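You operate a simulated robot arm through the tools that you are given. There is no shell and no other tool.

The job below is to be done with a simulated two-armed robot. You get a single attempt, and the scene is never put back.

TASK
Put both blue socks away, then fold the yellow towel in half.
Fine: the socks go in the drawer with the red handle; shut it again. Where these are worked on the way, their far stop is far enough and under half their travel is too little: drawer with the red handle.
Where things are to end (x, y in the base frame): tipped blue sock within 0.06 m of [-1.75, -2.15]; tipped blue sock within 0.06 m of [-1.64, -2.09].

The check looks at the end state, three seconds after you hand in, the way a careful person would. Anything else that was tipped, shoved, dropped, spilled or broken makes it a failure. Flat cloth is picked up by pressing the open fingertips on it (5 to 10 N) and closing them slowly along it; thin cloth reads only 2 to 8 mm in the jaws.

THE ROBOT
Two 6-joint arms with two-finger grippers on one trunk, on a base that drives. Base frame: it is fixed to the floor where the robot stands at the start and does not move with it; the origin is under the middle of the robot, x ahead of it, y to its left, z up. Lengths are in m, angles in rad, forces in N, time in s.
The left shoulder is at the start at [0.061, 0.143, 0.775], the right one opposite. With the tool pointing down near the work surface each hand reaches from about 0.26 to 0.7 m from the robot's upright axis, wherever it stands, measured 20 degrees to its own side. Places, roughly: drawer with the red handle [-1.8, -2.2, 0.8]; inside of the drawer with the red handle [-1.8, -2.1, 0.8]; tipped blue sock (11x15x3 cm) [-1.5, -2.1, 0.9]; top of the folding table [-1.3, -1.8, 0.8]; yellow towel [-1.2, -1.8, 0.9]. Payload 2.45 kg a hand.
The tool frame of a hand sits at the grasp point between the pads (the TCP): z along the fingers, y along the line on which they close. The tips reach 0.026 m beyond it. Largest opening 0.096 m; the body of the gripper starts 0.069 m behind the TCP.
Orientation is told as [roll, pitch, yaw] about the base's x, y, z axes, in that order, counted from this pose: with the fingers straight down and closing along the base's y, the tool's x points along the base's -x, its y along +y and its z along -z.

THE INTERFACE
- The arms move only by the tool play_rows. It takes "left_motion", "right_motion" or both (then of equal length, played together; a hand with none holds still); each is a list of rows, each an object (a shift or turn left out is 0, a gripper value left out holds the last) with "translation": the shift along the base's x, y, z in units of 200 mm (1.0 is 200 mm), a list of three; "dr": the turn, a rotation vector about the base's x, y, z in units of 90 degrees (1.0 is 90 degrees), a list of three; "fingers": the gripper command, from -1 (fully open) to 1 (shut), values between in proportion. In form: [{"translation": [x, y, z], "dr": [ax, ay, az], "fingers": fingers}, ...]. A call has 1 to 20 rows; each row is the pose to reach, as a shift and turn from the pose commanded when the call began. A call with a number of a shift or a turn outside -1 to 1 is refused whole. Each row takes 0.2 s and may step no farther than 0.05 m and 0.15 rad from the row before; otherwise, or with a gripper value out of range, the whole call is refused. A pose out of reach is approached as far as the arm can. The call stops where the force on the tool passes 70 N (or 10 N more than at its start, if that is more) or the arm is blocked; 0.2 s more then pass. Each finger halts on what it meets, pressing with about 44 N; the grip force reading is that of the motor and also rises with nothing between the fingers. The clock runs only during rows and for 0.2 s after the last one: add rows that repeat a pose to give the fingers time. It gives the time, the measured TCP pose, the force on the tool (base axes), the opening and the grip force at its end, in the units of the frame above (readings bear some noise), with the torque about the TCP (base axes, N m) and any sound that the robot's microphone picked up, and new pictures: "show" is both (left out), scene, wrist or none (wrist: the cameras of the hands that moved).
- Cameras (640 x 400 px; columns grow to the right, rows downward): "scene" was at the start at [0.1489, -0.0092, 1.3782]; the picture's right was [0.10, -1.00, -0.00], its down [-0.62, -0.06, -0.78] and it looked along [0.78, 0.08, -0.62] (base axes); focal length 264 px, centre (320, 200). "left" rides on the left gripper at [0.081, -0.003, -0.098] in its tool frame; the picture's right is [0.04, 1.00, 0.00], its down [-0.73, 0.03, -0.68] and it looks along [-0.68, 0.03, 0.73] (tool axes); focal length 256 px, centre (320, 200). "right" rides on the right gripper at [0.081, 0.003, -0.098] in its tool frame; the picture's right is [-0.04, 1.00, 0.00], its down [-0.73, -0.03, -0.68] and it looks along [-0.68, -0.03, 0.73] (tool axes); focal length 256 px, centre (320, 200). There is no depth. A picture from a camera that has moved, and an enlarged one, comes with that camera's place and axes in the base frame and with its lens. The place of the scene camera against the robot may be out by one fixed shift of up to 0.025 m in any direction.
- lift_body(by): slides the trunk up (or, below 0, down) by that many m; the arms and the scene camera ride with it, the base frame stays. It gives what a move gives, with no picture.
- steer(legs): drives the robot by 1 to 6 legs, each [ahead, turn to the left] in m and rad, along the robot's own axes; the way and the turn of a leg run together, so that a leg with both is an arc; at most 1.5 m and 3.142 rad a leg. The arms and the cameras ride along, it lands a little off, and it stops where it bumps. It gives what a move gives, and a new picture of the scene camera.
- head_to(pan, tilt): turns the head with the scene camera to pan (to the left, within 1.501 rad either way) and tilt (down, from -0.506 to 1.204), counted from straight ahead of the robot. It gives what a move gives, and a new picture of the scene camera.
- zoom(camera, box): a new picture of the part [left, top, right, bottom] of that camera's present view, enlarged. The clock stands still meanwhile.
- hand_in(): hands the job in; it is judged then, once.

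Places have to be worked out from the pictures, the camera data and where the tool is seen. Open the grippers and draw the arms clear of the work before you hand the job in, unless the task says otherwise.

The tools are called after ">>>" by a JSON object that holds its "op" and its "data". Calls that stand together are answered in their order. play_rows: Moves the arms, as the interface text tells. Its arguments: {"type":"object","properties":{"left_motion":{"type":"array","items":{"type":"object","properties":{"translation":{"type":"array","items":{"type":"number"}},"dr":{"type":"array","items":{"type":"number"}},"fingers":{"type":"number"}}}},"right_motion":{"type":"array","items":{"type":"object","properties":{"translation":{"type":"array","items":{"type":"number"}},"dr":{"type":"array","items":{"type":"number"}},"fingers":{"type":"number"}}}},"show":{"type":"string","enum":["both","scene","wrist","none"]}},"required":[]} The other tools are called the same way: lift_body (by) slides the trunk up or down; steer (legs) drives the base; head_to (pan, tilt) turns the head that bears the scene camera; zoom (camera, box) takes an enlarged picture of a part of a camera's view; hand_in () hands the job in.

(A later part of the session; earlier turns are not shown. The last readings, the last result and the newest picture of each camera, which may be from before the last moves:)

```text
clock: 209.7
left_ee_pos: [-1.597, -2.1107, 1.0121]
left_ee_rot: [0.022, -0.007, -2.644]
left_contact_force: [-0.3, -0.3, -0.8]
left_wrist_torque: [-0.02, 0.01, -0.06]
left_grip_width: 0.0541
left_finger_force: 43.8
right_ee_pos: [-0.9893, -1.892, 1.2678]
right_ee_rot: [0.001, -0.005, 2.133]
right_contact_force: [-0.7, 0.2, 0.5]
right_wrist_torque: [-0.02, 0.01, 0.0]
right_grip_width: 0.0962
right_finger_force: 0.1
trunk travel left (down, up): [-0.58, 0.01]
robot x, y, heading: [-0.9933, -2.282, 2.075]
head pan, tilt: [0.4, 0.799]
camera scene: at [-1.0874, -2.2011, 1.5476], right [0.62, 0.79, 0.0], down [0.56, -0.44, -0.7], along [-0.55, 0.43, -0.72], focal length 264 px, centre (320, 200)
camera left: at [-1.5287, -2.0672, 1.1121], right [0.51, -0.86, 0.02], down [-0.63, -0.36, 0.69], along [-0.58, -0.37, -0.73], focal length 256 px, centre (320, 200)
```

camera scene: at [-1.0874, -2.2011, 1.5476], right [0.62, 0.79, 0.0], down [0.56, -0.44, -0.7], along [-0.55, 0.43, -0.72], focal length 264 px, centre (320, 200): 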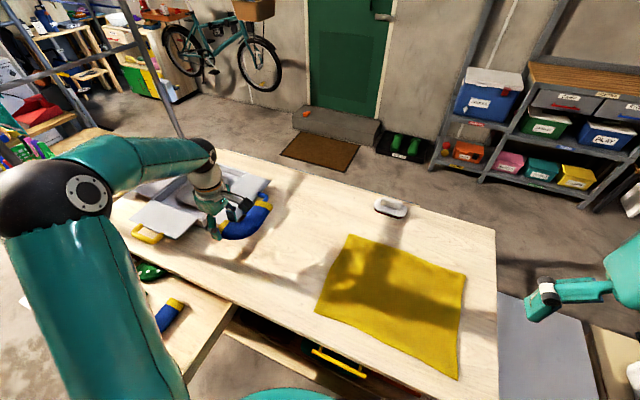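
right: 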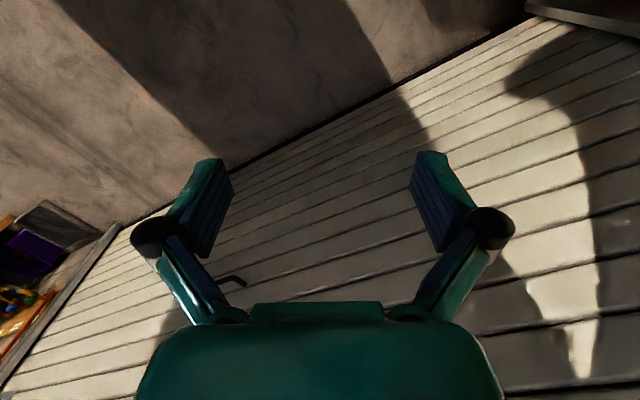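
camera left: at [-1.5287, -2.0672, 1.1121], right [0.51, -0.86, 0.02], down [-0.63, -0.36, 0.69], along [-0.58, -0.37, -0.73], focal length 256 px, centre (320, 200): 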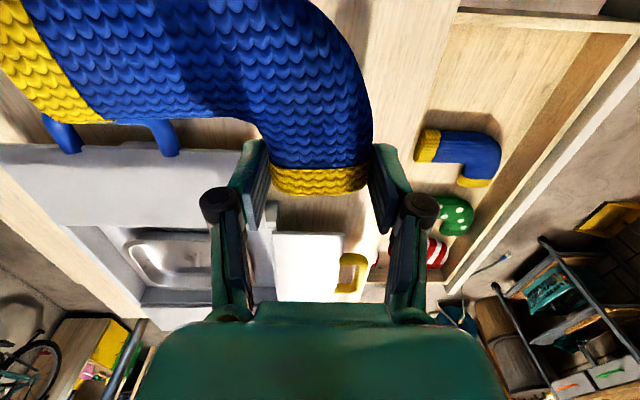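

I continue toward the right spot and then look at the wall clearance.

>>> {"op": "play_rows", "data": {"left_motion": [{"translation": [0.045, -0.16, 0]}, {"translation": [0.09, -0.32, 0]}, {"translation": [0.14, -0.49, 0]}, {"translation": [0.185, -0.65, 0]}, {"translation": [0.23, -0.82, 0]}, {"translation": [0.28, -0.99, 0]}], "show": "none"}}

>>> {"op": "head_to", "data": {"pan": 0.75, "tilt": 0.9}}

>>> {"op": "play_rows", "data": {"left_motion": [{"translation": [0.04, -0.15, -0.1]}, {"translation": [0.08, -0.3, -0.2]}, {"translation": [0.1135, -0.404, -0.35]}, {"translation": [0.1135, -0.404, -0.5]}, {"translation": [0.1135, -0.404, -0.5]}], "show": "both"}}

```text
clock: 211.1
left_ee_pos: [-1.54, -2.3113, 1.0147]
left_ee_rot: [0.022, -0.007, -2.645]
left_contact_force: [0.0, 0.1, -0.5]
left_wrist_torque: [0.01, 0.05, -0.01]
left_grip_width: 0.054
left_finger_force: 43.6
right_ee_pos: [-0.9875, -1.8943, 1.2676]
right_ee_rot: [0.001, -0.009, 2.135]
right_contact_force: [-0.7, -0.2, -0.2]
right_wrist_torque: [0.01, 0.01, 0.02]
right_grip_width: 0.0962
right_finger_force: 0.0
trunk travel left (down, up): [-0.58, 0.01]
robot x, y, heading: [-0.9962, -2.2867, 2.076]
head pan, tilt: [0.4, 0.799]
```

```text
clock: 211.9
left_ee_pos: [-1.5393, -2.3105, 1.0145]
left_ee_rot: [0.022, -0.008, -2.642]
left_contact_force: [-0.3, -0.7, -0.1]
left_wrist_torque: [-0.05, 0.02, -0.03]
left_grip_width: 0.0538
left_finger_force: 44.4
right_ee_pos: [-0.9884, -1.8916, 1.2674]
right_ee_rot: [-0.002, -0.005, 2.133]
right_contact_force: [0.8, -0.1, 0.1]
right_wrist_torque: [-0.01, 0.03, 0.02]
right_grip_width: 0.0961
right_finger_force: 0.1
trunk travel left (down, up): [-0.58, 0.01]
robot x, y, heading: [-0.9962, -2.288, 2.075]
head pan, tilt: [0.75, 0.901]
camera scene: at [-1.0951, -2.2288, 1.5399], right [0.31, 0.95, 0.0], down [0.74, -0.24, -0.62], along [-0.59, 0.19, -0.78], focal length 264 px, centre (320, 200)
```

scene: 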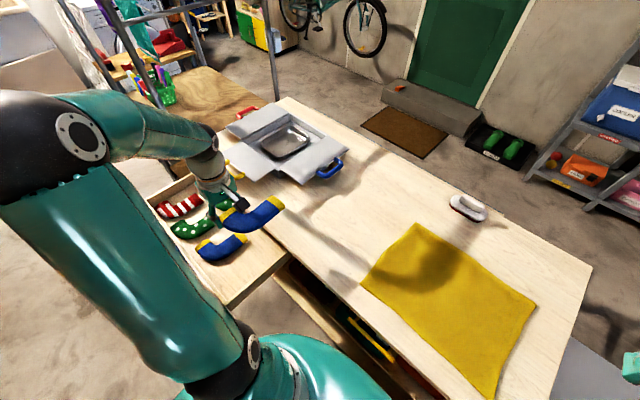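

```text
clock: 213.1
left_ee_pos: [-1.5175, -2.3915, 0.9126]
left_ee_rot: [0.021, -0.011, -2.643]
left_contact_force: [0.0, 0.3, 0.0]
left_wrist_torque: [-0.02, 0.03, 0.01]
left_grip_width: 0.0536
left_finger_force: 43.9
right_ee_pos: [-0.9865, -1.8929, 1.267]
right_ee_rot: [0.0, -0.006, 2.135]
right_contact_force: [0.5, -0.5, -0.1]
right_wrist_torque: [0.0, 0.03, 0.01]
right_grip_width: 0.0959
right_finger_force: 0.2
trunk travel left (down, up): [-0.58, 0.01]
robot x, y, heading: [-0.9965, -2.2875, 2.074]
head pan, tilt: [0.75, 0.901]
camera scene: at [-1.0946, -2.2289, 1.5399], right [0.31, 0.95, 0.0], down [0.74, -0.24, -0.62], along [-0.59, 0.19, -0.78], focal length 264 px, centre (320, 200)
camera left: at [-1.4491, -2.3484, 1.0115], right [0.51, -0.86, 0.02], down [-0.63, -0.36, 0.69], along [-0.58, -0.36, -0.73], focal length 256 px, centre (320, 200)
```

scene: 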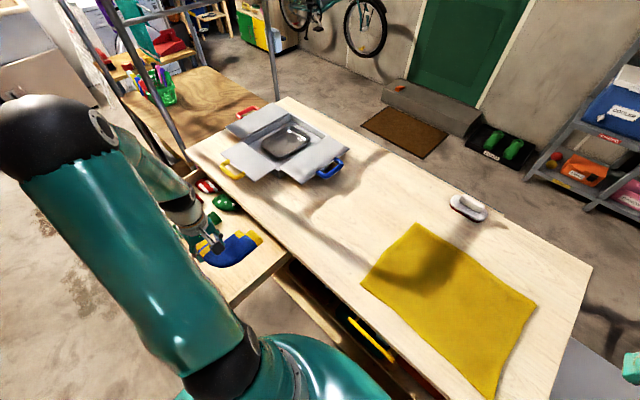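
left: 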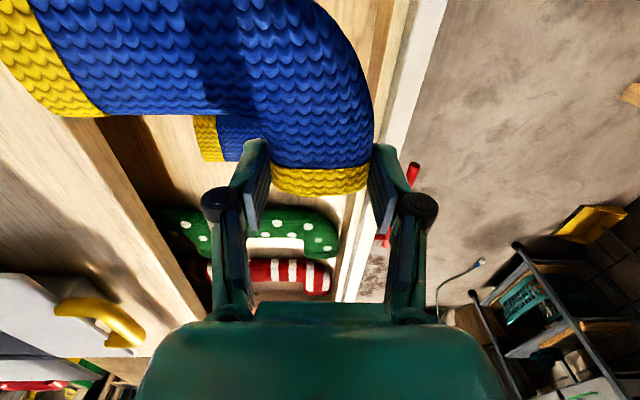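

I zoom the scene camera on the drawer to judge clearance to the right wall and to sock 1.

>>> {"op": "zoom", "data": {"camera": "scene", "box": [160, 170, 320, 310]}}

```text
2.86 times, centred on (240, 240) of scene
camera zoom: at [-1.0946, -2.2289, 1.5399], right [0.31, 0.95, 0.0], down [0.74, -0.24, -0.62], along [-0.59, 0.19, -0.78], focal length 755 px, centre (549, 86)
```

zoom: 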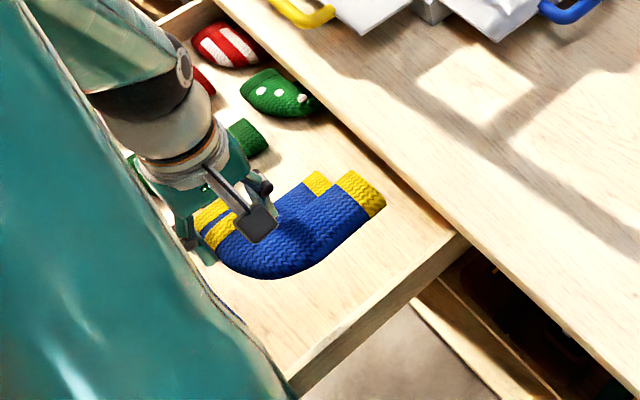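

Clearances look adequate (~1.5 cm to the wall, ~1 cm to sock 1). I shift 0.8 cm away from the drawer front and lower to z=0.80, checking.

>>> {"op": "play_rows", "data": {"left_motion": [{"translation": [-0.019, 0.035, -0.1]}, {"translation": [-0.019, 0.035, -0.3]}, {"translation": [-0.019, 0.035, -0.45]}, {"translation": [-0.019, 0.035, -0.55]}, {"translation": [-0.019, 0.035, -0.55]}], "show": "both"}}

```text
clock: 214.3
left_ee_pos: [-1.5232, -2.3831, 0.8027]
left_ee_rot: [0.022, -0.008, -2.642]
left_contact_force: [0.6, -0.2, -0.6]
left_wrist_torque: [0.02, 0.03, 0.01]
left_grip_width: 0.0532
left_finger_force: 44.0
right_ee_pos: [-0.9871, -1.8926, 1.267]
right_ee_rot: [0.002, -0.006, 2.132]
right_contact_force: [0.7, -1.1, -0.4]
right_wrist_torque: [0.01, 0.04, 0.0]
right_grip_width: 0.0959
right_finger_force: 0.0
trunk travel left (down, up): [-0.58, 0.01]
robot x, y, heading: [-0.9944, -2.2876, 2.074]
head pan, tilt: [0.75, 0.901]
camera scene: at [-1.0949, -2.2287, 1.5399], right [0.31, 0.95, 0.0], down [0.74, -0.24, -0.62], along [-0.59, 0.19, -0.78], focal length 264 px, centre (320, 200)
camera left: at [-1.4539, -2.3394, 0.9012], right [0.51, -0.86, 0.02], down [-0.63, -0.36, 0.69], along [-0.58, -0.36, -0.73], focal length 256 px, centre (320, 200)
```

scene: 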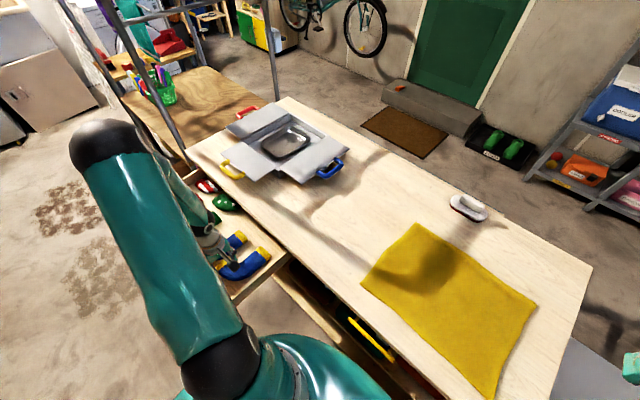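
left: 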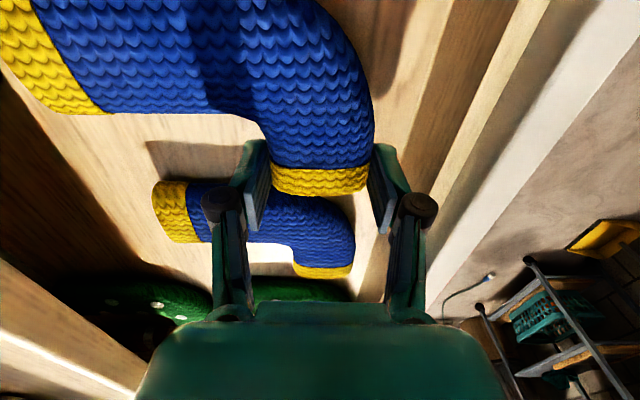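

Gap of about 9 mm to sock 1 by calculation. I lower gently the last 1.4 cm until contact.

>>> {"op": "play_rows", "data": {"left_motion": [{"translation": [0, 0, -0.03]}, {"translation": [0, 0, -0.055]}, {"translation": [0, 0, -0.07]}], "show": "none"}}

```text
clock: 215.1
left_ee_pos: [-1.5214, -2.3834, 0.7907]
left_ee_rot: [0.023, -0.006, -2.643]
left_contact_force: [-1.0, 0.1, -0.3]
left_wrist_torque: [0.01, 0.03, 0.01]
left_grip_width: 0.053
left_finger_force: 43.8
right_ee_pos: [-0.9882, -1.8921, 1.2674]
right_ee_rot: [0.001, -0.004, 2.135]
right_contact_force: [0.1, -0.5, -0.2]
right_wrist_torque: [0.0, 0.03, -0.01]
right_grip_width: 0.0963
right_finger_force: 0.0
trunk travel left (down, up): [-0.58, 0.01]
robot x, y, heading: [-0.9928, -2.2836, 2.077]
head pan, tilt: [0.75, 0.901]
```

>>> {"op": "play_rows", "data": {"left_motion": [{"translation": [0, 0, -0.015]}, {"translation": [0, 0, -0.03]}], "show": "none"}}

```text
clock: 215.7
left_ee_pos: [-1.5212, -2.3832, 0.787]
left_ee_rot: [0.019, -0.015, -2.643]
left_contact_force: [-1.9, 2.1, 47.2]
left_wrist_torque: [0.44, -0.37, 0.31]
left_grip_width: 0.053
left_finger_force: 44.3
right_ee_pos: [-0.9859, -1.8923, 1.2679]
right_ee_rot: [0.001, -0.007, 2.135]
right_contact_force: [-0.7, -0.1, 0.4]
right_wrist_torque: [0.01, 0.04, -0.01]
right_grip_width: 0.0959
right_finger_force: 0.0
trunk travel left (down, up): [-0.58, 0.01]
robot x, y, heading: [-0.9951, -2.2853, 2.072]
head pan, tilt: [0.75, 0.901]
```

Contact with the drawer floor (47 N). I ease up 4 mm, open the fingers to about 68 mm only, and rise straight up.

>>> {"op": "play_rows", "data": {"left_motion": [{"translation": [0, 0, 0.025]}, {"translation": [0, 0, 0.025], "fingers": 0.0}, {"translation": [0, 0, 0.025], "fingers": -0.3}, {"translation": [0, 0, 0.025], "fingers": -0.4}, {"translation": [0, 0, 0.025], "fingers": -0.4}, {"translation": [0, 0, 0.1], "fingers": -0.4}, {"translation": [0, 0, 0.25], "fingers": -0.4}, {"translation": [0, 0, 0.45], "fingers": -0.4}, {"translation": [0, 0, 0.65], "fingers": -1}, {"translation": [0, 0, 0.85], "fingers": -1}, {"translation": [0, 0, 1.0], "fingers": -1}], "show": "both"}}

```text
clock: 218.1
left_ee_pos: [-1.5216, -2.3814, 0.9848]
left_ee_rot: [0.02, -0.006, -2.646]
left_contact_force: [0.1, 0.3, -0.5]
left_wrist_torque: [-0.02, 0.02, 0.01]
left_grip_width: 0.0962
left_finger_force: 0.0
right_ee_pos: [-0.9865, -1.8936, 1.2662]
right_ee_rot: [0.0, -0.007, 2.131]
right_contact_force: [0.0, 0.2, -1.0]
right_wrist_torque: [-0.01, -0.02, 0.0]
right_grip_width: 0.0963
right_finger_force: 0.1
trunk travel left (down, up): [-0.58, 0.01]
robot x, y, heading: [-0.9984, -2.2853, 2.073]
head pan, tilt: [0.75, 0.901]
camera scene: at [-1.0946, -2.2287, 1.5399], right [0.31, 0.95, 0.0], down [0.74, -0.24, -0.62], along [-0.59, 0.19, -0.78], focal length 264 px, centre (320, 200)
camera left: at [-1.4529, -2.3383, 1.0828], right [0.51, -0.86, 0.02], down [-0.63, -0.36, 0.68], along [-0.58, -0.36, -0.73], focal length 256 px, centre (320, 200)
```

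scene: 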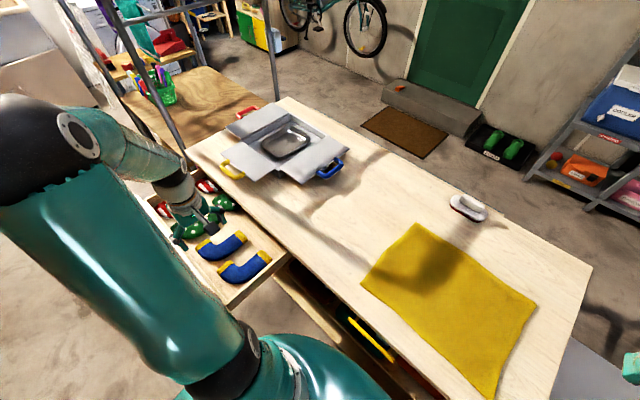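
left: 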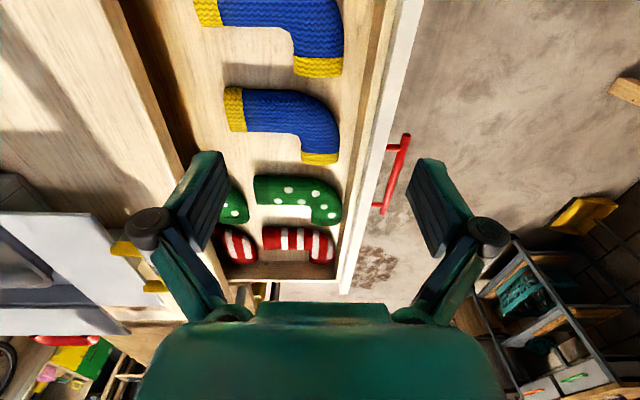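

Both blue socks now lie side by side in the drawer. Before driving round to push the drawer shut, I tuck the left hand back in front of the trunk with its normal yaw.

>>> {"op": "play_rows", "data": {"left_motion": [{"translation": [0, 0, 0.15], "dr": [0, 0, -0.09]}, {"translation": [0.03, 0.07, 0.3], "dr": [0, 0, -0.18]}, {"translation": [0.08, 0.17, 0.45], "dr": [0, 0, -0.27]}, {"translation": [0.15, 0.31, 0.5], "dr": [0, 0, -0.36]}, {"translation": [0.22, 0.45, 0.5], "dr": [0, 0, -0.45]}, {"translation": [0.29, 0.59, 0.5], "dr": [0, 0, -0.54]}, {"translation": [0.36, 0.73, 0.5], "dr": [0, 0, -0.63]}, {"translation": [0.43, 0.86, 0.5], "dr": [0, 0, -0.72]}, {"translation": [0.5, 0.99, 0.5], "dr": [0, 0, -0.81]}, {"translation": [0.57, 0.99, 0.5], "dr": [0, 0, -0.9]}, {"translation": [0.6, 0.99, 0.5], "dr": [0, 0, -0.99]}, {"translation": [0.6, 0.99, 0.5], "dr": [0, 0, -0.997]}], "show": "none"}}

>>> {"op": "steer", "data": {"legs": [[-0.3, 0], [-0.21, 0]]}}

```text
clock: 220.7
left_ee_pos: [-1.4006, -2.1868, 1.0832]
left_ee_rot: [0.022, -0.007, 2.071]
left_contact_force: [-0.4, 0.5, -0.4]
left_wrist_torque: [0.01, 0.0, 0.02]
left_grip_width: 0.0962
left_finger_force: 0.1
right_ee_pos: [-0.9885, -1.8935, 1.2674]
right_ee_rot: [0.0, -0.004, 2.135]
right_contact_force: [-0.7, 1.0, -0.3]
right_wrist_torque: [-0.01, 0.0, -0.01]
right_grip_width: 0.096
right_finger_force: 0.0
trunk travel left (down, up): [-0.58, 0.01]
robot x, y, heading: [-0.9982, -2.289, 2.076]
head pan, tilt: [0.75, 0.901]
```

```text
clock: 224.1
left_ee_pos: [-1.1524, -2.637, 1.0838]
left_ee_rot: [0.018, -0.009, 2.069]
left_contact_force: [0.3, -0.4, -0.4]
left_wrist_torque: [0.06, 0.02, 0.05]
left_grip_width: 0.096
left_finger_force: 0.0
right_ee_pos: [-0.7378, -2.3469, 1.2688]
right_ee_rot: [0.001, -0.008, 2.13]
right_contact_force: [0.0, 0.1, -0.2]
right_wrist_torque: [0.03, 0.0, 0.01]
right_grip_width: 0.0959
right_finger_force: 0.0
trunk travel left (down, up): [-0.58, 0.01]
robot x, y, heading: [-0.7457, -2.7411, 2.075]
head pan, tilt: [0.75, 0.901]
camera scene: at [-0.8455, -2.6817, 1.54], right [0.31, 0.95, 0.0], down [0.74, -0.25, -0.62], along [-0.59, 0.2, -0.78], focal length 264 px, centre (320, 200)
```

scene: 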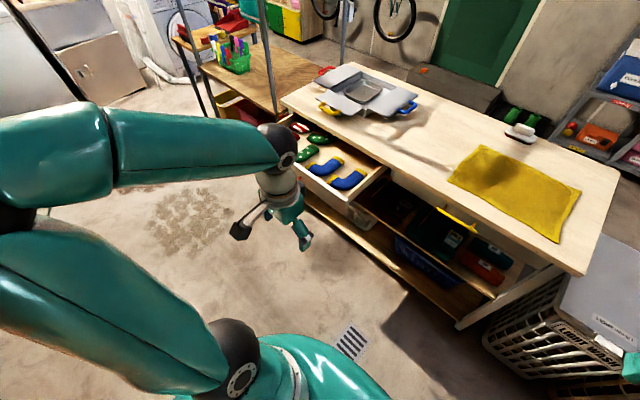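

I'm 0.83 m back from the edge. Now turn left, drive 0.57 m along the table, and turn back right to face the drawer.

>>> {"op": "steer", "data": {"legs": [[0, 0.785]]}}

>>> {"op": "steer", "data": {"legs": [[0, 0.785]]}}

>>> {"op": "steer", "data": {"legs": [[0.56, 0]]}}

>>> {"op": "steer", "data": {"legs": [[0, -0.785]]}}

>>> {"op": "steer", "data": {"legs": [[0, -0.785]]}}

>>> {"op": "head_to", "data": {"pan": 0.1, "tilt": 0.8}}

```text
clock: 226.8
left_ee_pos: [-1.1094, -2.9504, 1.0833]
left_ee_rot: [0.021, -0.006, 2.851]
left_contact_force: [0.5, 0.0, 0.4]
left_wrist_torque: [0.02, -0.02, -0.01]
left_grip_width: 0.0962
left_finger_force: 0.1
right_ee_pos: [-1.0187, -2.4532, 1.2681]
right_ee_rot: [0.001, -0.004, 2.908]
right_contact_force: [-0.2, -0.4, -0.4]
right_wrist_torque: [0.02, 0.01, 0.0]
right_grip_width: 0.0959
right_finger_force: 0.1
trunk travel left (down, up): [-0.58, 0.01]
robot x, y, heading: [-0.745, -2.7243, 2.847]
head pan, tilt: [0.75, 0.901]
camera scene: at [-0.866, -2.7563, 1.5399], right [-0.44, 0.9, 0.0], down [0.7, 0.35, -0.62], along [-0.56, -0.28, -0.78], focal length 264 px, centre (320, 200)
```

scene: 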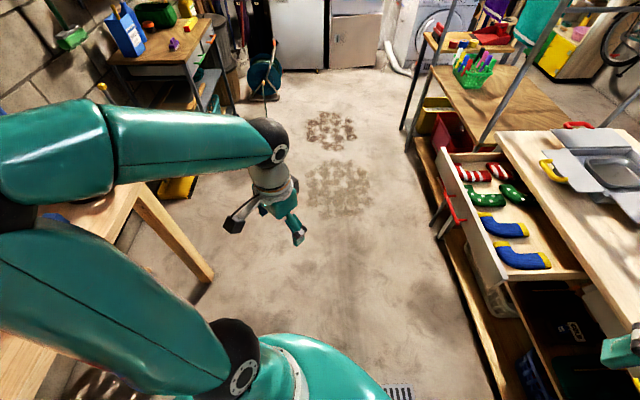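

```text
clock: 229.5
left_ee_pos: [-0.8305, -3.1435, 1.084]
left_ee_rot: [0.019, -0.007, -2.63]
left_contact_force: [0.4, -0.7, 1.3]
left_wrist_torque: [0.02, -0.02, -0.01]
left_grip_width: 0.0961
left_finger_force: 0.1
right_ee_pos: [-1.1291, -2.7335, 1.2689]
right_ee_rot: [0.0, -0.005, -2.569]
right_contact_force: [0.0, -1.2, 0.6]
right_wrist_torque: [-0.01, 0.0, -0.01]
right_grip_width: 0.0958
right_finger_force: 0.1
trunk travel left (down, up): [-0.58, 0.01]
robot x, y, heading: [-0.7523, -2.7056, -2.631]
head pan, tilt: [0.75, 0.901]
camera scene: at [-0.8258, -2.8241, 1.5399], right [-0.95, 0.31, 0.0], down [0.24, 0.75, -0.62], along [-0.19, -0.59, -0.78], focal length 264 px, centre (320, 200)
```

scene: 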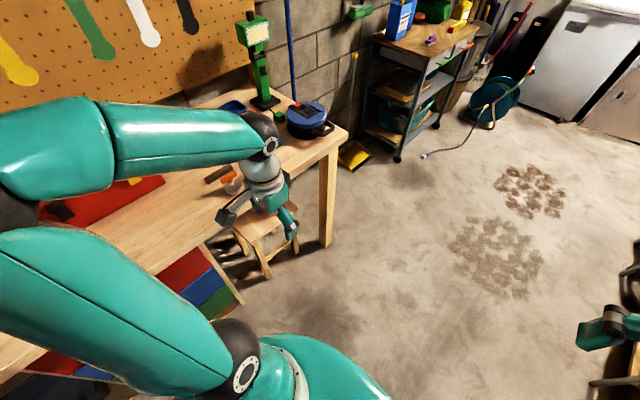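

```text
clock: 232.8
left_ee_pos: [-1.3196, -3.4188, 1.0836]
left_ee_rot: [0.02, -0.006, -2.623]
left_contact_force: [0.0, -0.8, -0.2]
left_wrist_torque: [0.03, 0.02, 0.03]
left_grip_width: 0.0962
left_finger_force: 0.2
right_ee_pos: [-1.6198, -3.0096, 1.2685]
right_ee_rot: [-0.001, -0.006, -2.566]
right_contact_force: [-1.2, -1.0, -0.2]
right_wrist_torque: [0.01, -0.02, 0.0]
right_grip_width: 0.096
right_finger_force: 0.1
trunk travel left (down, up): [-0.58, 0.01]
robot x, y, heading: [-1.2432, -2.9794, -2.635]
head pan, tilt: [0.75, 0.901]
camera scene: at [-1.3158, -3.0991, 1.5398], right [-0.95, 0.3, 0.0], down [0.24, 0.75, -0.62], along [-0.19, -0.59, -0.78], focal length 264 px, centre (320, 200)
```

scene: 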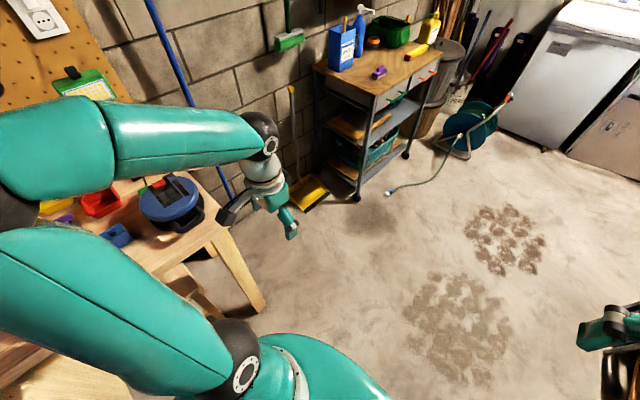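

```text
clock: 235.5
left_ee_pos: [-1.6034, -3.2391, 1.0845]
left_ee_rot: [0.02, -0.007, 2.886]
left_contact_force: [0.1, -0.1, 0.1]
left_wrist_torque: [-0.01, 0.04, 0.01]
left_grip_width: 0.0963
left_finger_force: 0.1
right_ee_pos: [-1.5315, -2.7369, 1.2696]
right_ee_rot: [-0.001, -0.004, 2.945]
right_contact_force: [0.8, -0.3, 0.0]
right_wrist_torque: [-0.01, 0.0, 0.01]
right_grip_width: 0.0963
right_finger_force: 0.1
trunk travel left (down, up): [-0.58, 0.01]
robot x, y, heading: [-1.2434, -2.9963, 2.88]
head pan, tilt: [0.75, 0.901]
camera scene: at [-1.3686, -3.0338, 1.5399], right [-0.47, 0.88, 0.0], down [0.69, 0.37, -0.62], along [-0.55, -0.29, -0.78], focal length 264 px, centre (320, 200)
```

scene: 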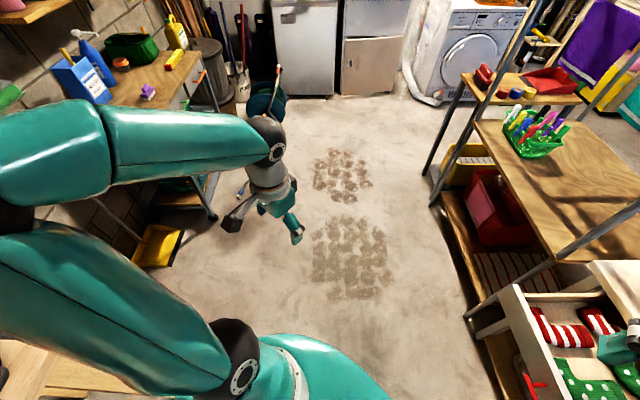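

```text
clock: 238.2
left_ee_pos: [-1.6721, -2.9161, 1.0843]
left_ee_rot: [0.02, -0.006, 2.103]
left_contact_force: [0.4, -0.5, 0.6]
left_wrist_torque: [0.0, 0.0, 0.0]
left_grip_width: 0.0961
left_finger_force: 0.1
right_ee_pos: [-1.2684, -2.6107, 1.2685]
right_ee_rot: [0.0, -0.004, 2.166]
right_contact_force: [0.4, 0.3, 0.0]
right_wrist_torque: [0.01, 0.01, 0.0]
right_grip_width: 0.0959
right_finger_force: 0.0
trunk travel left (down, up): [-0.58, 0.01]
robot x, y, heading: [-1.2622, -3.0014, 2.106]
head pan, tilt: [0.75, 0.901]
camera scene: at [-1.3642, -2.9496, 1.5399], right [0.28, 0.96, 0.0], down [0.75, -0.22, -0.62], along [-0.6, 0.18, -0.78], focal length 264 px, centre (320, 200)
```

scene: 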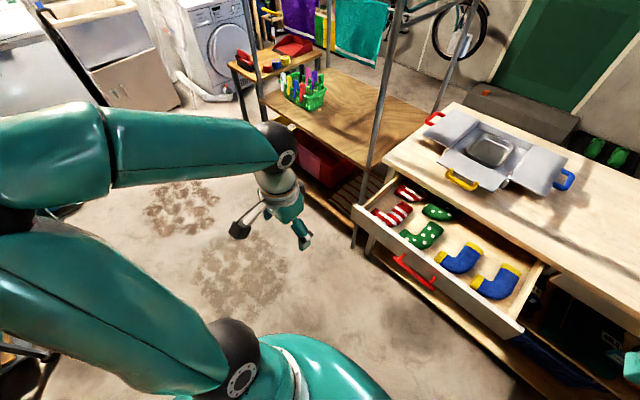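

```text
clock: 239.2
left_ee_pos: [-1.6712, -2.9159, 1.0867]
left_ee_rot: [0.023, -0.008, 2.104]
left_contact_force: [0.4, 0.1, -0.2]
left_wrist_torque: [-0.01, 0.03, 0.0]
left_grip_width: 0.096
left_finger_force: 0.1
right_ee_pos: [-1.2661, -2.6114, 1.2708]
right_ee_rot: [-0.001, -0.005, 2.165]
right_contact_force: [0.7, -0.9, 0.3]
right_wrist_torque: [0.0, 0.0, 0.03]
right_grip_width: 0.0961
right_finger_force: 0.0
trunk travel left (down, up): [-0.58, 0.01]
robot x, y, heading: [-1.2612, -3.0049, 2.103]
head pan, tilt: [0.099, 0.799]
camera scene: at [-1.3392, -2.9057, 1.5478], right [0.81, 0.59, 0.0], down [0.42, -0.58, -0.7], along [-0.41, 0.56, -0.72], focal length 264 px, centre (320, 200)
```

scene: 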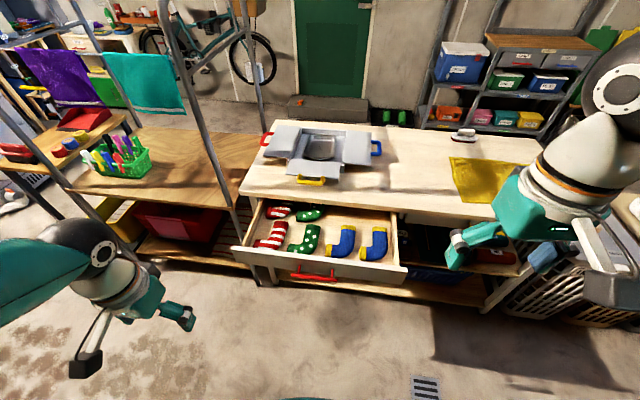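

I'm squarely in front of the open drawer (0.82 m back). I lower the trunk by 12 cm and drive ahead 0.18 m with a small heading correction.

>>> {"op": "lift_body", "data": {"by": -0.12}}

>>> {"op": "steer", "data": {"legs": [[0, -0.036], [0.18, 0]]}}

```text
clock: 240.7
left_ee_pos: [-1.6716, -2.9162, 0.9668]
left_ee_rot: [0.021, -0.007, 2.102]
left_contact_force: [-0.2, -0.7, -0.6]
left_wrist_torque: [-0.04, 0.03, 0.0]
left_grip_width: 0.0959
left_finger_force: 0.2
right_ee_pos: [-1.2677, -2.6107, 1.1494]
right_ee_rot: [0.0, -0.005, 2.165]
right_contact_force: [1.2, 0.0, -0.4]
right_wrist_torque: [0.02, 0.03, 0.0]
right_grip_width: 0.096
right_finger_force: 0.1
trunk travel left (down, up): [-0.46, 0.13]
robot x, y, heading: [-1.2633, -3.0065, 2.102]
head pan, tilt: [0.099, 0.799]
```

```text
clock: 242.6
left_ee_pos: [-1.7533, -2.7397, 0.9644]
left_ee_rot: [0.02, -0.006, 2.065]
left_contact_force: [-0.7, 0.6, 0.3]
left_wrist_torque: [-0.06, -0.01, -0.01]
left_grip_width: 0.0964
left_finger_force: 0.0
right_ee_pos: [-1.3372, -2.45, 1.1494]
right_ee_rot: [-0.001, -0.006, 2.121]
right_contact_force: [0.5, 0.0, -0.9]
right_wrist_torque: [-0.06, 0.03, 0.02]
right_grip_width: 0.0959
right_finger_force: 0.0
trunk travel left (down, up): [-0.46, 0.13]
robot x, y, heading: [-1.3476, -2.8468, 2.067]
head pan, tilt: [0.099, 0.799]
camera scene: at [-1.4215, -2.742, 1.4276], right [0.83, 0.56, 0.0], down [0.4, -0.6, -0.7], along [-0.39, 0.58, -0.72], focal length 264 px, centre (320, 200)
```

scene: 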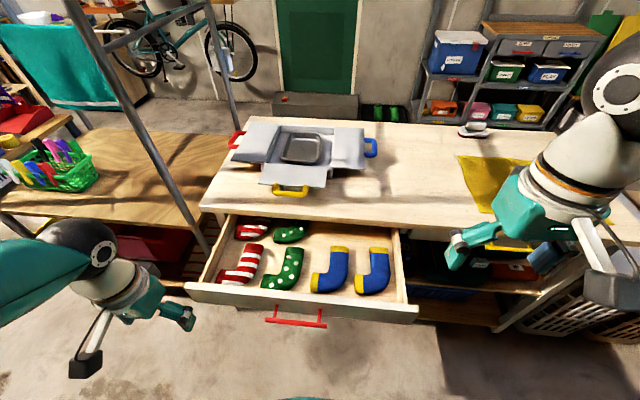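

I close the left gripper and bring the fist to just in front of the red bar (z≈0.786), to push with the sides of the fingers.

>>> {"op": "play_rows", "data": {"left_motion": [{"translation": [0.19, 0.09, 0.0], "fingers": 0.0}, {"translation": [0.38, 0.19, -0.05], "fingers": 1.0}, {"translation": [0.58, 0.32, -0.15], "fingers": 1.0}, {"translation": [0.774, 0.45, -0.25], "fingers": 1.0}, {"translation": [0.774, 0.54, -0.45], "fingers": 1.0}, {"translation": [0.774, 0.54, -0.65], "fingers": 1.0}, {"translation": [0.774, 0.54, -0.85], "fingers": 1.0}, {"translation": [0.774, 0.54, -0.892], "fingers": 1.0}, {"translation": [0.774, 0.54, -0.892], "fingers": 1.0}], "show": "both"}}

```text
refused: row 3 steps farther than a row can; nothing moved
```

A step was slightly too long; I use shorter steps.

>>> {"op": "play_rows", "data": {"left_motion": [{"translation": [0.17, 0.08, 0.0], "fingers": 0.0}, {"translation": [0.34, 0.17, -0.03], "fingers": 1.0}, {"translation": [0.5, 0.28, -0.1], "fingers": 1.0}, {"translation": [0.65, 0.4, -0.2], "fingers": 1.0}, {"translation": [0.774, 0.5, -0.35], "fingers": 1.0}, {"translation": [0.774, 0.54, -0.55], "fingers": 1.0}, {"translation": [0.774, 0.54, -0.75], "fingers": 1.0}, {"translation": [0.774, 0.54, -0.892], "fingers": 1.0}, {"translation": [0.774, 0.54, -0.892], "fingers": 1.0}], "show": "both"}}

```text
clock: 244.6
left_ee_pos: [-1.5986, -2.6327, 0.7883]
left_ee_rot: [0.02, -0.007, 2.064]
left_contact_force: [0.1, 0.8, -1.2]
left_wrist_torque: [0.0, -0.01, -0.01]
left_grip_width: 0.0
left_finger_force: 28.9
right_ee_pos: [-1.3368, -2.4525, 1.1511]
right_ee_rot: [-0.001, -0.006, 2.123]
right_contact_force: [-0.1, -0.8, 0.3]
right_wrist_torque: [0.02, -0.01, -0.02]
right_grip_width: 0.0958
right_finger_force: 0.0
trunk travel left (down, up): [-0.46, 0.13]
robot x, y, heading: [-1.3524, -2.8473, 2.065]
head pan, tilt: [0.099, 0.799]
camera scene: at [-1.4206, -2.7438, 1.4278], right [0.83, 0.56, 0.0], down [0.4, -0.59, -0.7], along [-0.39, 0.58, -0.72], focal length 264 px, centre (320, 200)
camera left: at [-1.5559, -2.7046, 0.887], right [-0.86, -0.51, 0.02], down [-0.36, 0.64, 0.68], along [-0.36, 0.58, -0.73], focal length 256 px, centre (320, 200)
```

scene: 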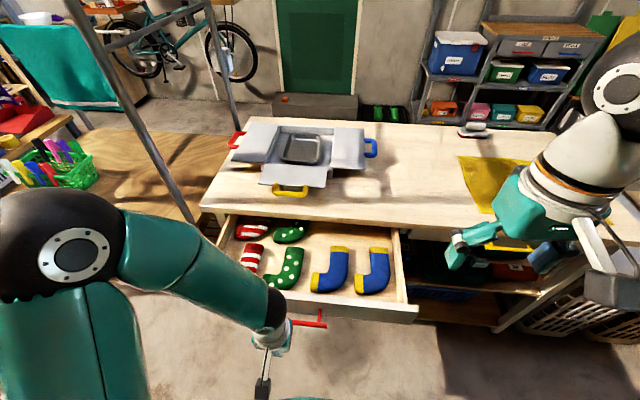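
left: 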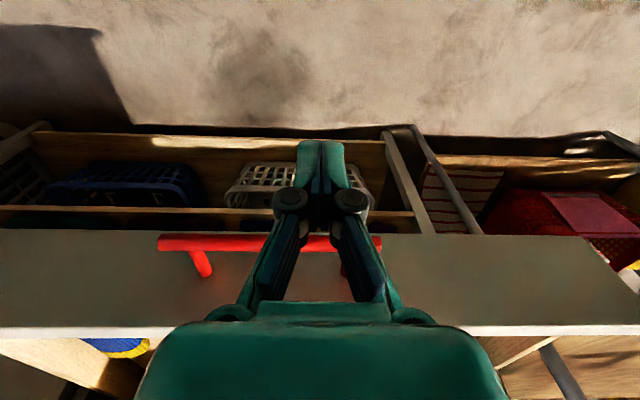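

The fist is in front of the bar. I push slowly along the drawer axis, 22 cm in this call.

>>> {"op": "play_rows", "data": {"left_motion": [{"translation": [-0.038, 0.07, 0]}, {"translation": [-0.076, 0.141, 0]}, {"translation": [-0.114, 0.211, 0]}, {"translation": [-0.152, 0.281, 0]}, {"translation": [-0.19, 0.352, 0]}, {"translation": [-0.229, 0.422, 0]}, {"translation": [-0.267, 0.492, 0]}, {"translation": [-0.305, 0.562, 0]}, {"translation": [-0.343, 0.633, 0]}, {"translation": [-0.381, 0.703, 0]}, {"translation": [-0.419, 0.773, 0]}, {"translation": [-0.457, 0.844, 0]}, {"translation": [-0.495, 0.914, 0]}, {"translation": [-0.533, 0.984, 0]}], "show": "both"}}

```text
clock: 247.6
left_ee_pos: [-1.7058, -2.4351, 0.7875]
left_ee_rot: [0.021, -0.006, 2.064]
left_contact_force: [-0.6, 0.1, 0.0]
left_wrist_torque: [0.0, 0.02, -0.02]
left_grip_width: 0.0
left_finger_force: 28.4
right_ee_pos: [-1.3376, -2.4524, 1.1496]
right_ee_rot: [0.001, -0.004, 2.121]
right_contact_force: [-0.6, 0.9, -0.3]
right_wrist_torque: [-0.01, 0.0, 0.01]
right_grip_width: 0.096
right_finger_force: 0.1
trunk travel left (down, up): [-0.46, 0.13]
robot x, y, heading: [-1.3491, -2.8474, 2.066]
head pan, tilt: [0.099, 0.799]
camera scene: at [-1.4211, -2.743, 1.4277], right [0.83, 0.56, 0.0], down [0.4, -0.6, -0.7], along [-0.39, 0.58, -0.72], focal length 264 px, centre (320, 200)
camera left: at [-1.6632, -2.5061, 0.8866], right [-0.86, -0.51, 0.02], down [-0.36, 0.63, 0.68], along [-0.36, 0.58, -0.73], focal length 256 px, centre (320, 200)
```

scene: 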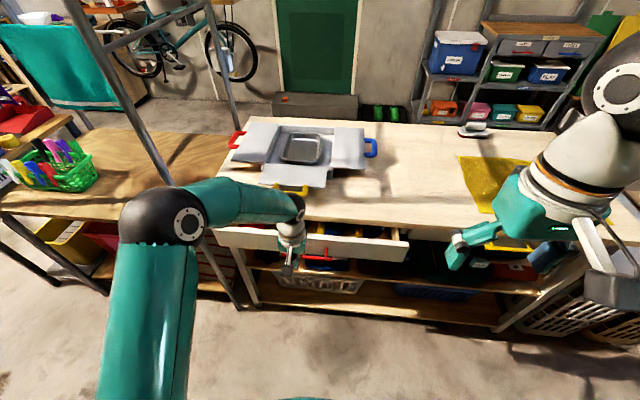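
left: 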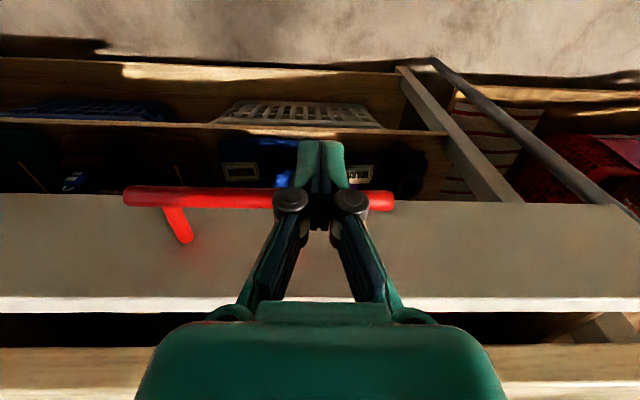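

The drawer is nearly in; about 9–10 cm remain. I continue slowly until it seats (force rise).

>>> {"op": "play_rows", "data": {"left_motion": [{"translation": [-0.028, 0.053, 0]}, {"translation": [-0.057, 0.105, 0]}, {"translation": [-0.086, 0.158, 0]}, {"translation": [-0.114, 0.211, 0]}, {"translation": [-0.143, 0.264, 0]}, {"translation": [-0.171, 0.316, 0]}, {"translation": [-0.195, 0.36, 0]}, {"translation": [-0.21, 0.388, 0]}, {"translation": [-0.22, 0.406, 0]}], "show": "both"}}

```text
clock: 249.6
left_ee_pos: [-1.749, -2.354, 0.7882]
left_ee_rot: [0.02, -0.007, 2.063]
left_contact_force: [0.0, 1.0, -0.1]
left_wrist_torque: [-0.02, 0.0, -0.02]
left_grip_width: 0.0002
left_finger_force: 28.5
right_ee_pos: [-1.3379, -2.4527, 1.1505]
right_ee_rot: [0.0, -0.005, 2.122]
right_contact_force: [0.0, 0.3, -0.3]
right_wrist_torque: [-0.03, -0.02, 0.04]
right_grip_width: 0.0962
right_finger_force: 0.0
trunk travel left (down, up): [-0.46, 0.13]
robot x, y, heading: [-1.3523, -2.8462, 2.067]
head pan, tilt: [0.099, 0.799]
camera scene: at [-1.421, -2.7431, 1.4277], right [0.83, 0.56, 0.0], down [0.4, -0.59, -0.7], along [-0.39, 0.58, -0.72], focal length 264 px, centre (320, 200)
camera left: at [-1.7066, -2.4247, 0.8856], right [-0.86, -0.51, 0.02], down [-0.36, 0.64, 0.68], along [-0.36, 0.58, -0.73], focal length 256 px, centre (320, 200)
```

scene: 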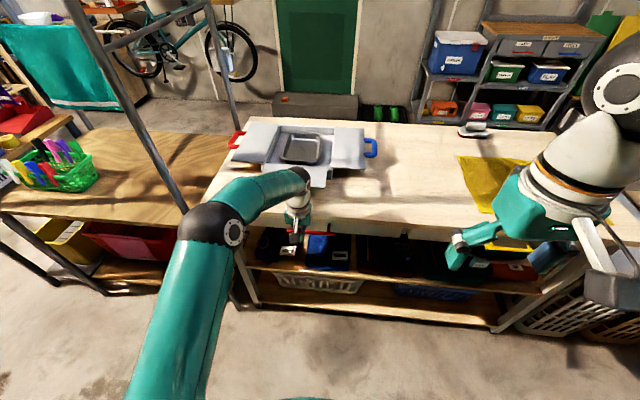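
left: 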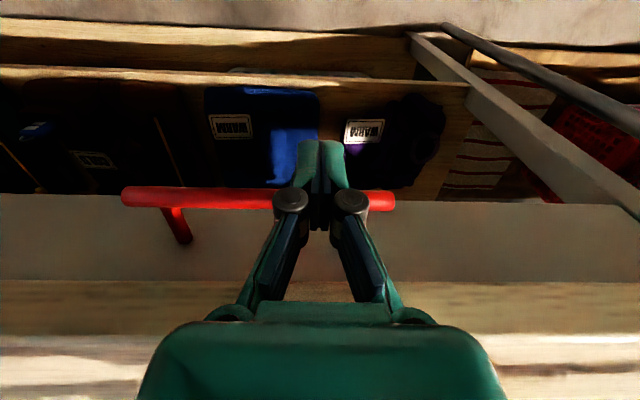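

Nearly closed, no resistance yet. I push further in 4 mm steps to seat it.

>>> {"op": "play_rows", "data": {"left_motion": [{"translation": [-0.01, 0.018, 0]}, {"translation": [-0.019, 0.035, 0]}, {"translation": [-0.029, 0.053, 0]}, {"translation": [-0.038, 0.07, 0]}, {"translation": [-0.048, 0.088, 0]}], "show": "wrist"}}

```text
clock: 250.8
left_ee_pos: [-1.7495, -2.3527, 0.7844]
left_ee_rot: [0.029, 0.047, 2.058]
left_contact_force: [12.2, -25.3, 10.5]
left_wrist_torque: [-0.26, 0.26, 0.07]
left_grip_width: 0.0059
left_finger_force: 28.6
right_ee_pos: [-1.3362, -2.4539, 1.1503]
right_ee_rot: [0.0, -0.008, 2.123]
right_contact_force: [0.2, 0.3, 0.3]
right_wrist_torque: [-0.07, -0.04, -0.04]
right_grip_width: 0.096
right_finger_force: 0.1
trunk travel left (down, up): [-0.46, 0.13]
robot x, y, heading: [-1.3484, -2.847, 2.064]
head pan, tilt: [0.099, 0.799]
stopped in row 5 (left hand): the force on the tool passed its limit at 72 N (the readings are from after the stop); the commanded pose is now the measured one
camera left: at [-1.7091, -2.4182, 0.8869], right [-0.86, -0.5, 0.03], down [-0.37, 0.67, 0.64], along [-0.34, 0.55, -0.76], focal length 256 px, centre (320, 200)
```

left: 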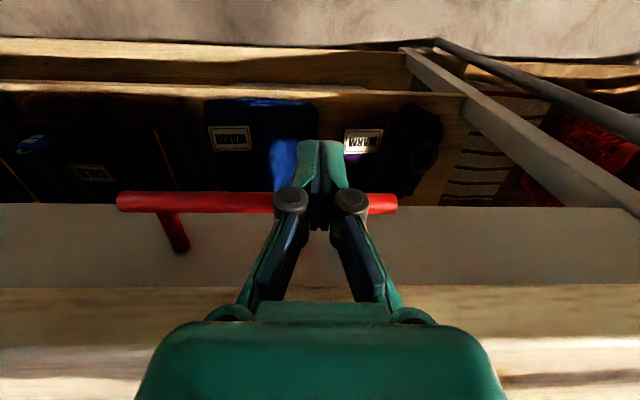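

Force limit reached with the resistance at the fingertips, so the drawer is seated. I back the hand off 10 cm and raise it, then verify.

>>> {"op": "play_rows", "data": {"left_motion": [{"translation": [0.048, -0.088, 0]}, {"translation": [0.14, -0.26, 0]}, {"translation": [0.24, -0.44, 0.02]}, {"translation": [0.27, -0.5, 0.2]}, {"translation": [0.29, -0.54, 0.4]}, {"translation": [0.29, -0.54, 0.6]}, {"translation": [0.29, -0.54, 0.8]}, {"translation": [0.29, -0.54, 1.0], "fingers": -1}, {"translation": [0.29, -0.54, 1.0], "fingers": -1}], "show": "both"}}

```text
clock: 252.8
left_ee_pos: [-1.6967, -2.4541, 0.9834]
left_ee_rot: [0.028, 0.035, 2.06]
left_contact_force: [0.0, -0.4, -0.1]
left_wrist_torque: [0.04, -0.03, -0.02]
left_grip_width: 0.0862
left_finger_force: 0.0
right_ee_pos: [-1.3371, -2.4517, 1.1508]
right_ee_rot: [0.001, -0.005, 2.122]
right_contact_force: [0.9, 0.4, 0.1]
right_wrist_torque: [-0.01, -0.02, -0.02]
right_grip_width: 0.0962
right_finger_force: 0.1
trunk travel left (down, up): [-0.46, 0.13]
robot x, y, heading: [-1.3516, -2.8438, 2.06]
head pan, tilt: [0.099, 0.799]
camera scene: at [-1.4209, -2.7433, 1.4277], right [0.83, 0.56, 0.0], down [0.4, -0.59, -0.7], along [-0.39, 0.58, -0.72], focal length 264 px, centre (320, 200)
camera left: at [-1.6556, -2.522, 1.0854], right [-0.86, -0.5, 0.03], down [-0.36, 0.66, 0.65], along [-0.35, 0.55, -0.76], focal length 256 px, centre (320, 200)
```

scene: 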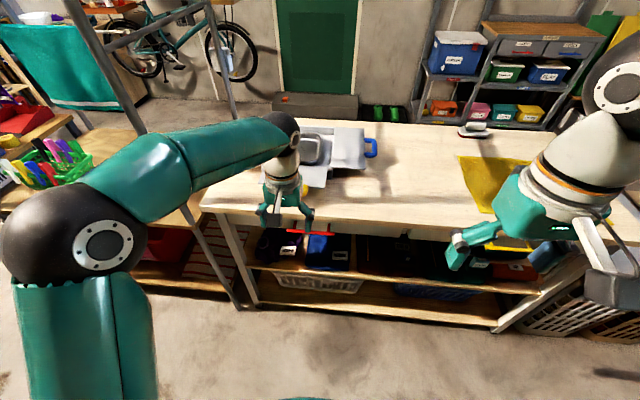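
left: 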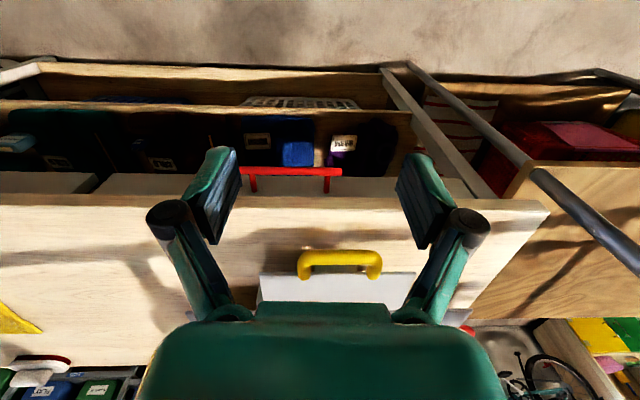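

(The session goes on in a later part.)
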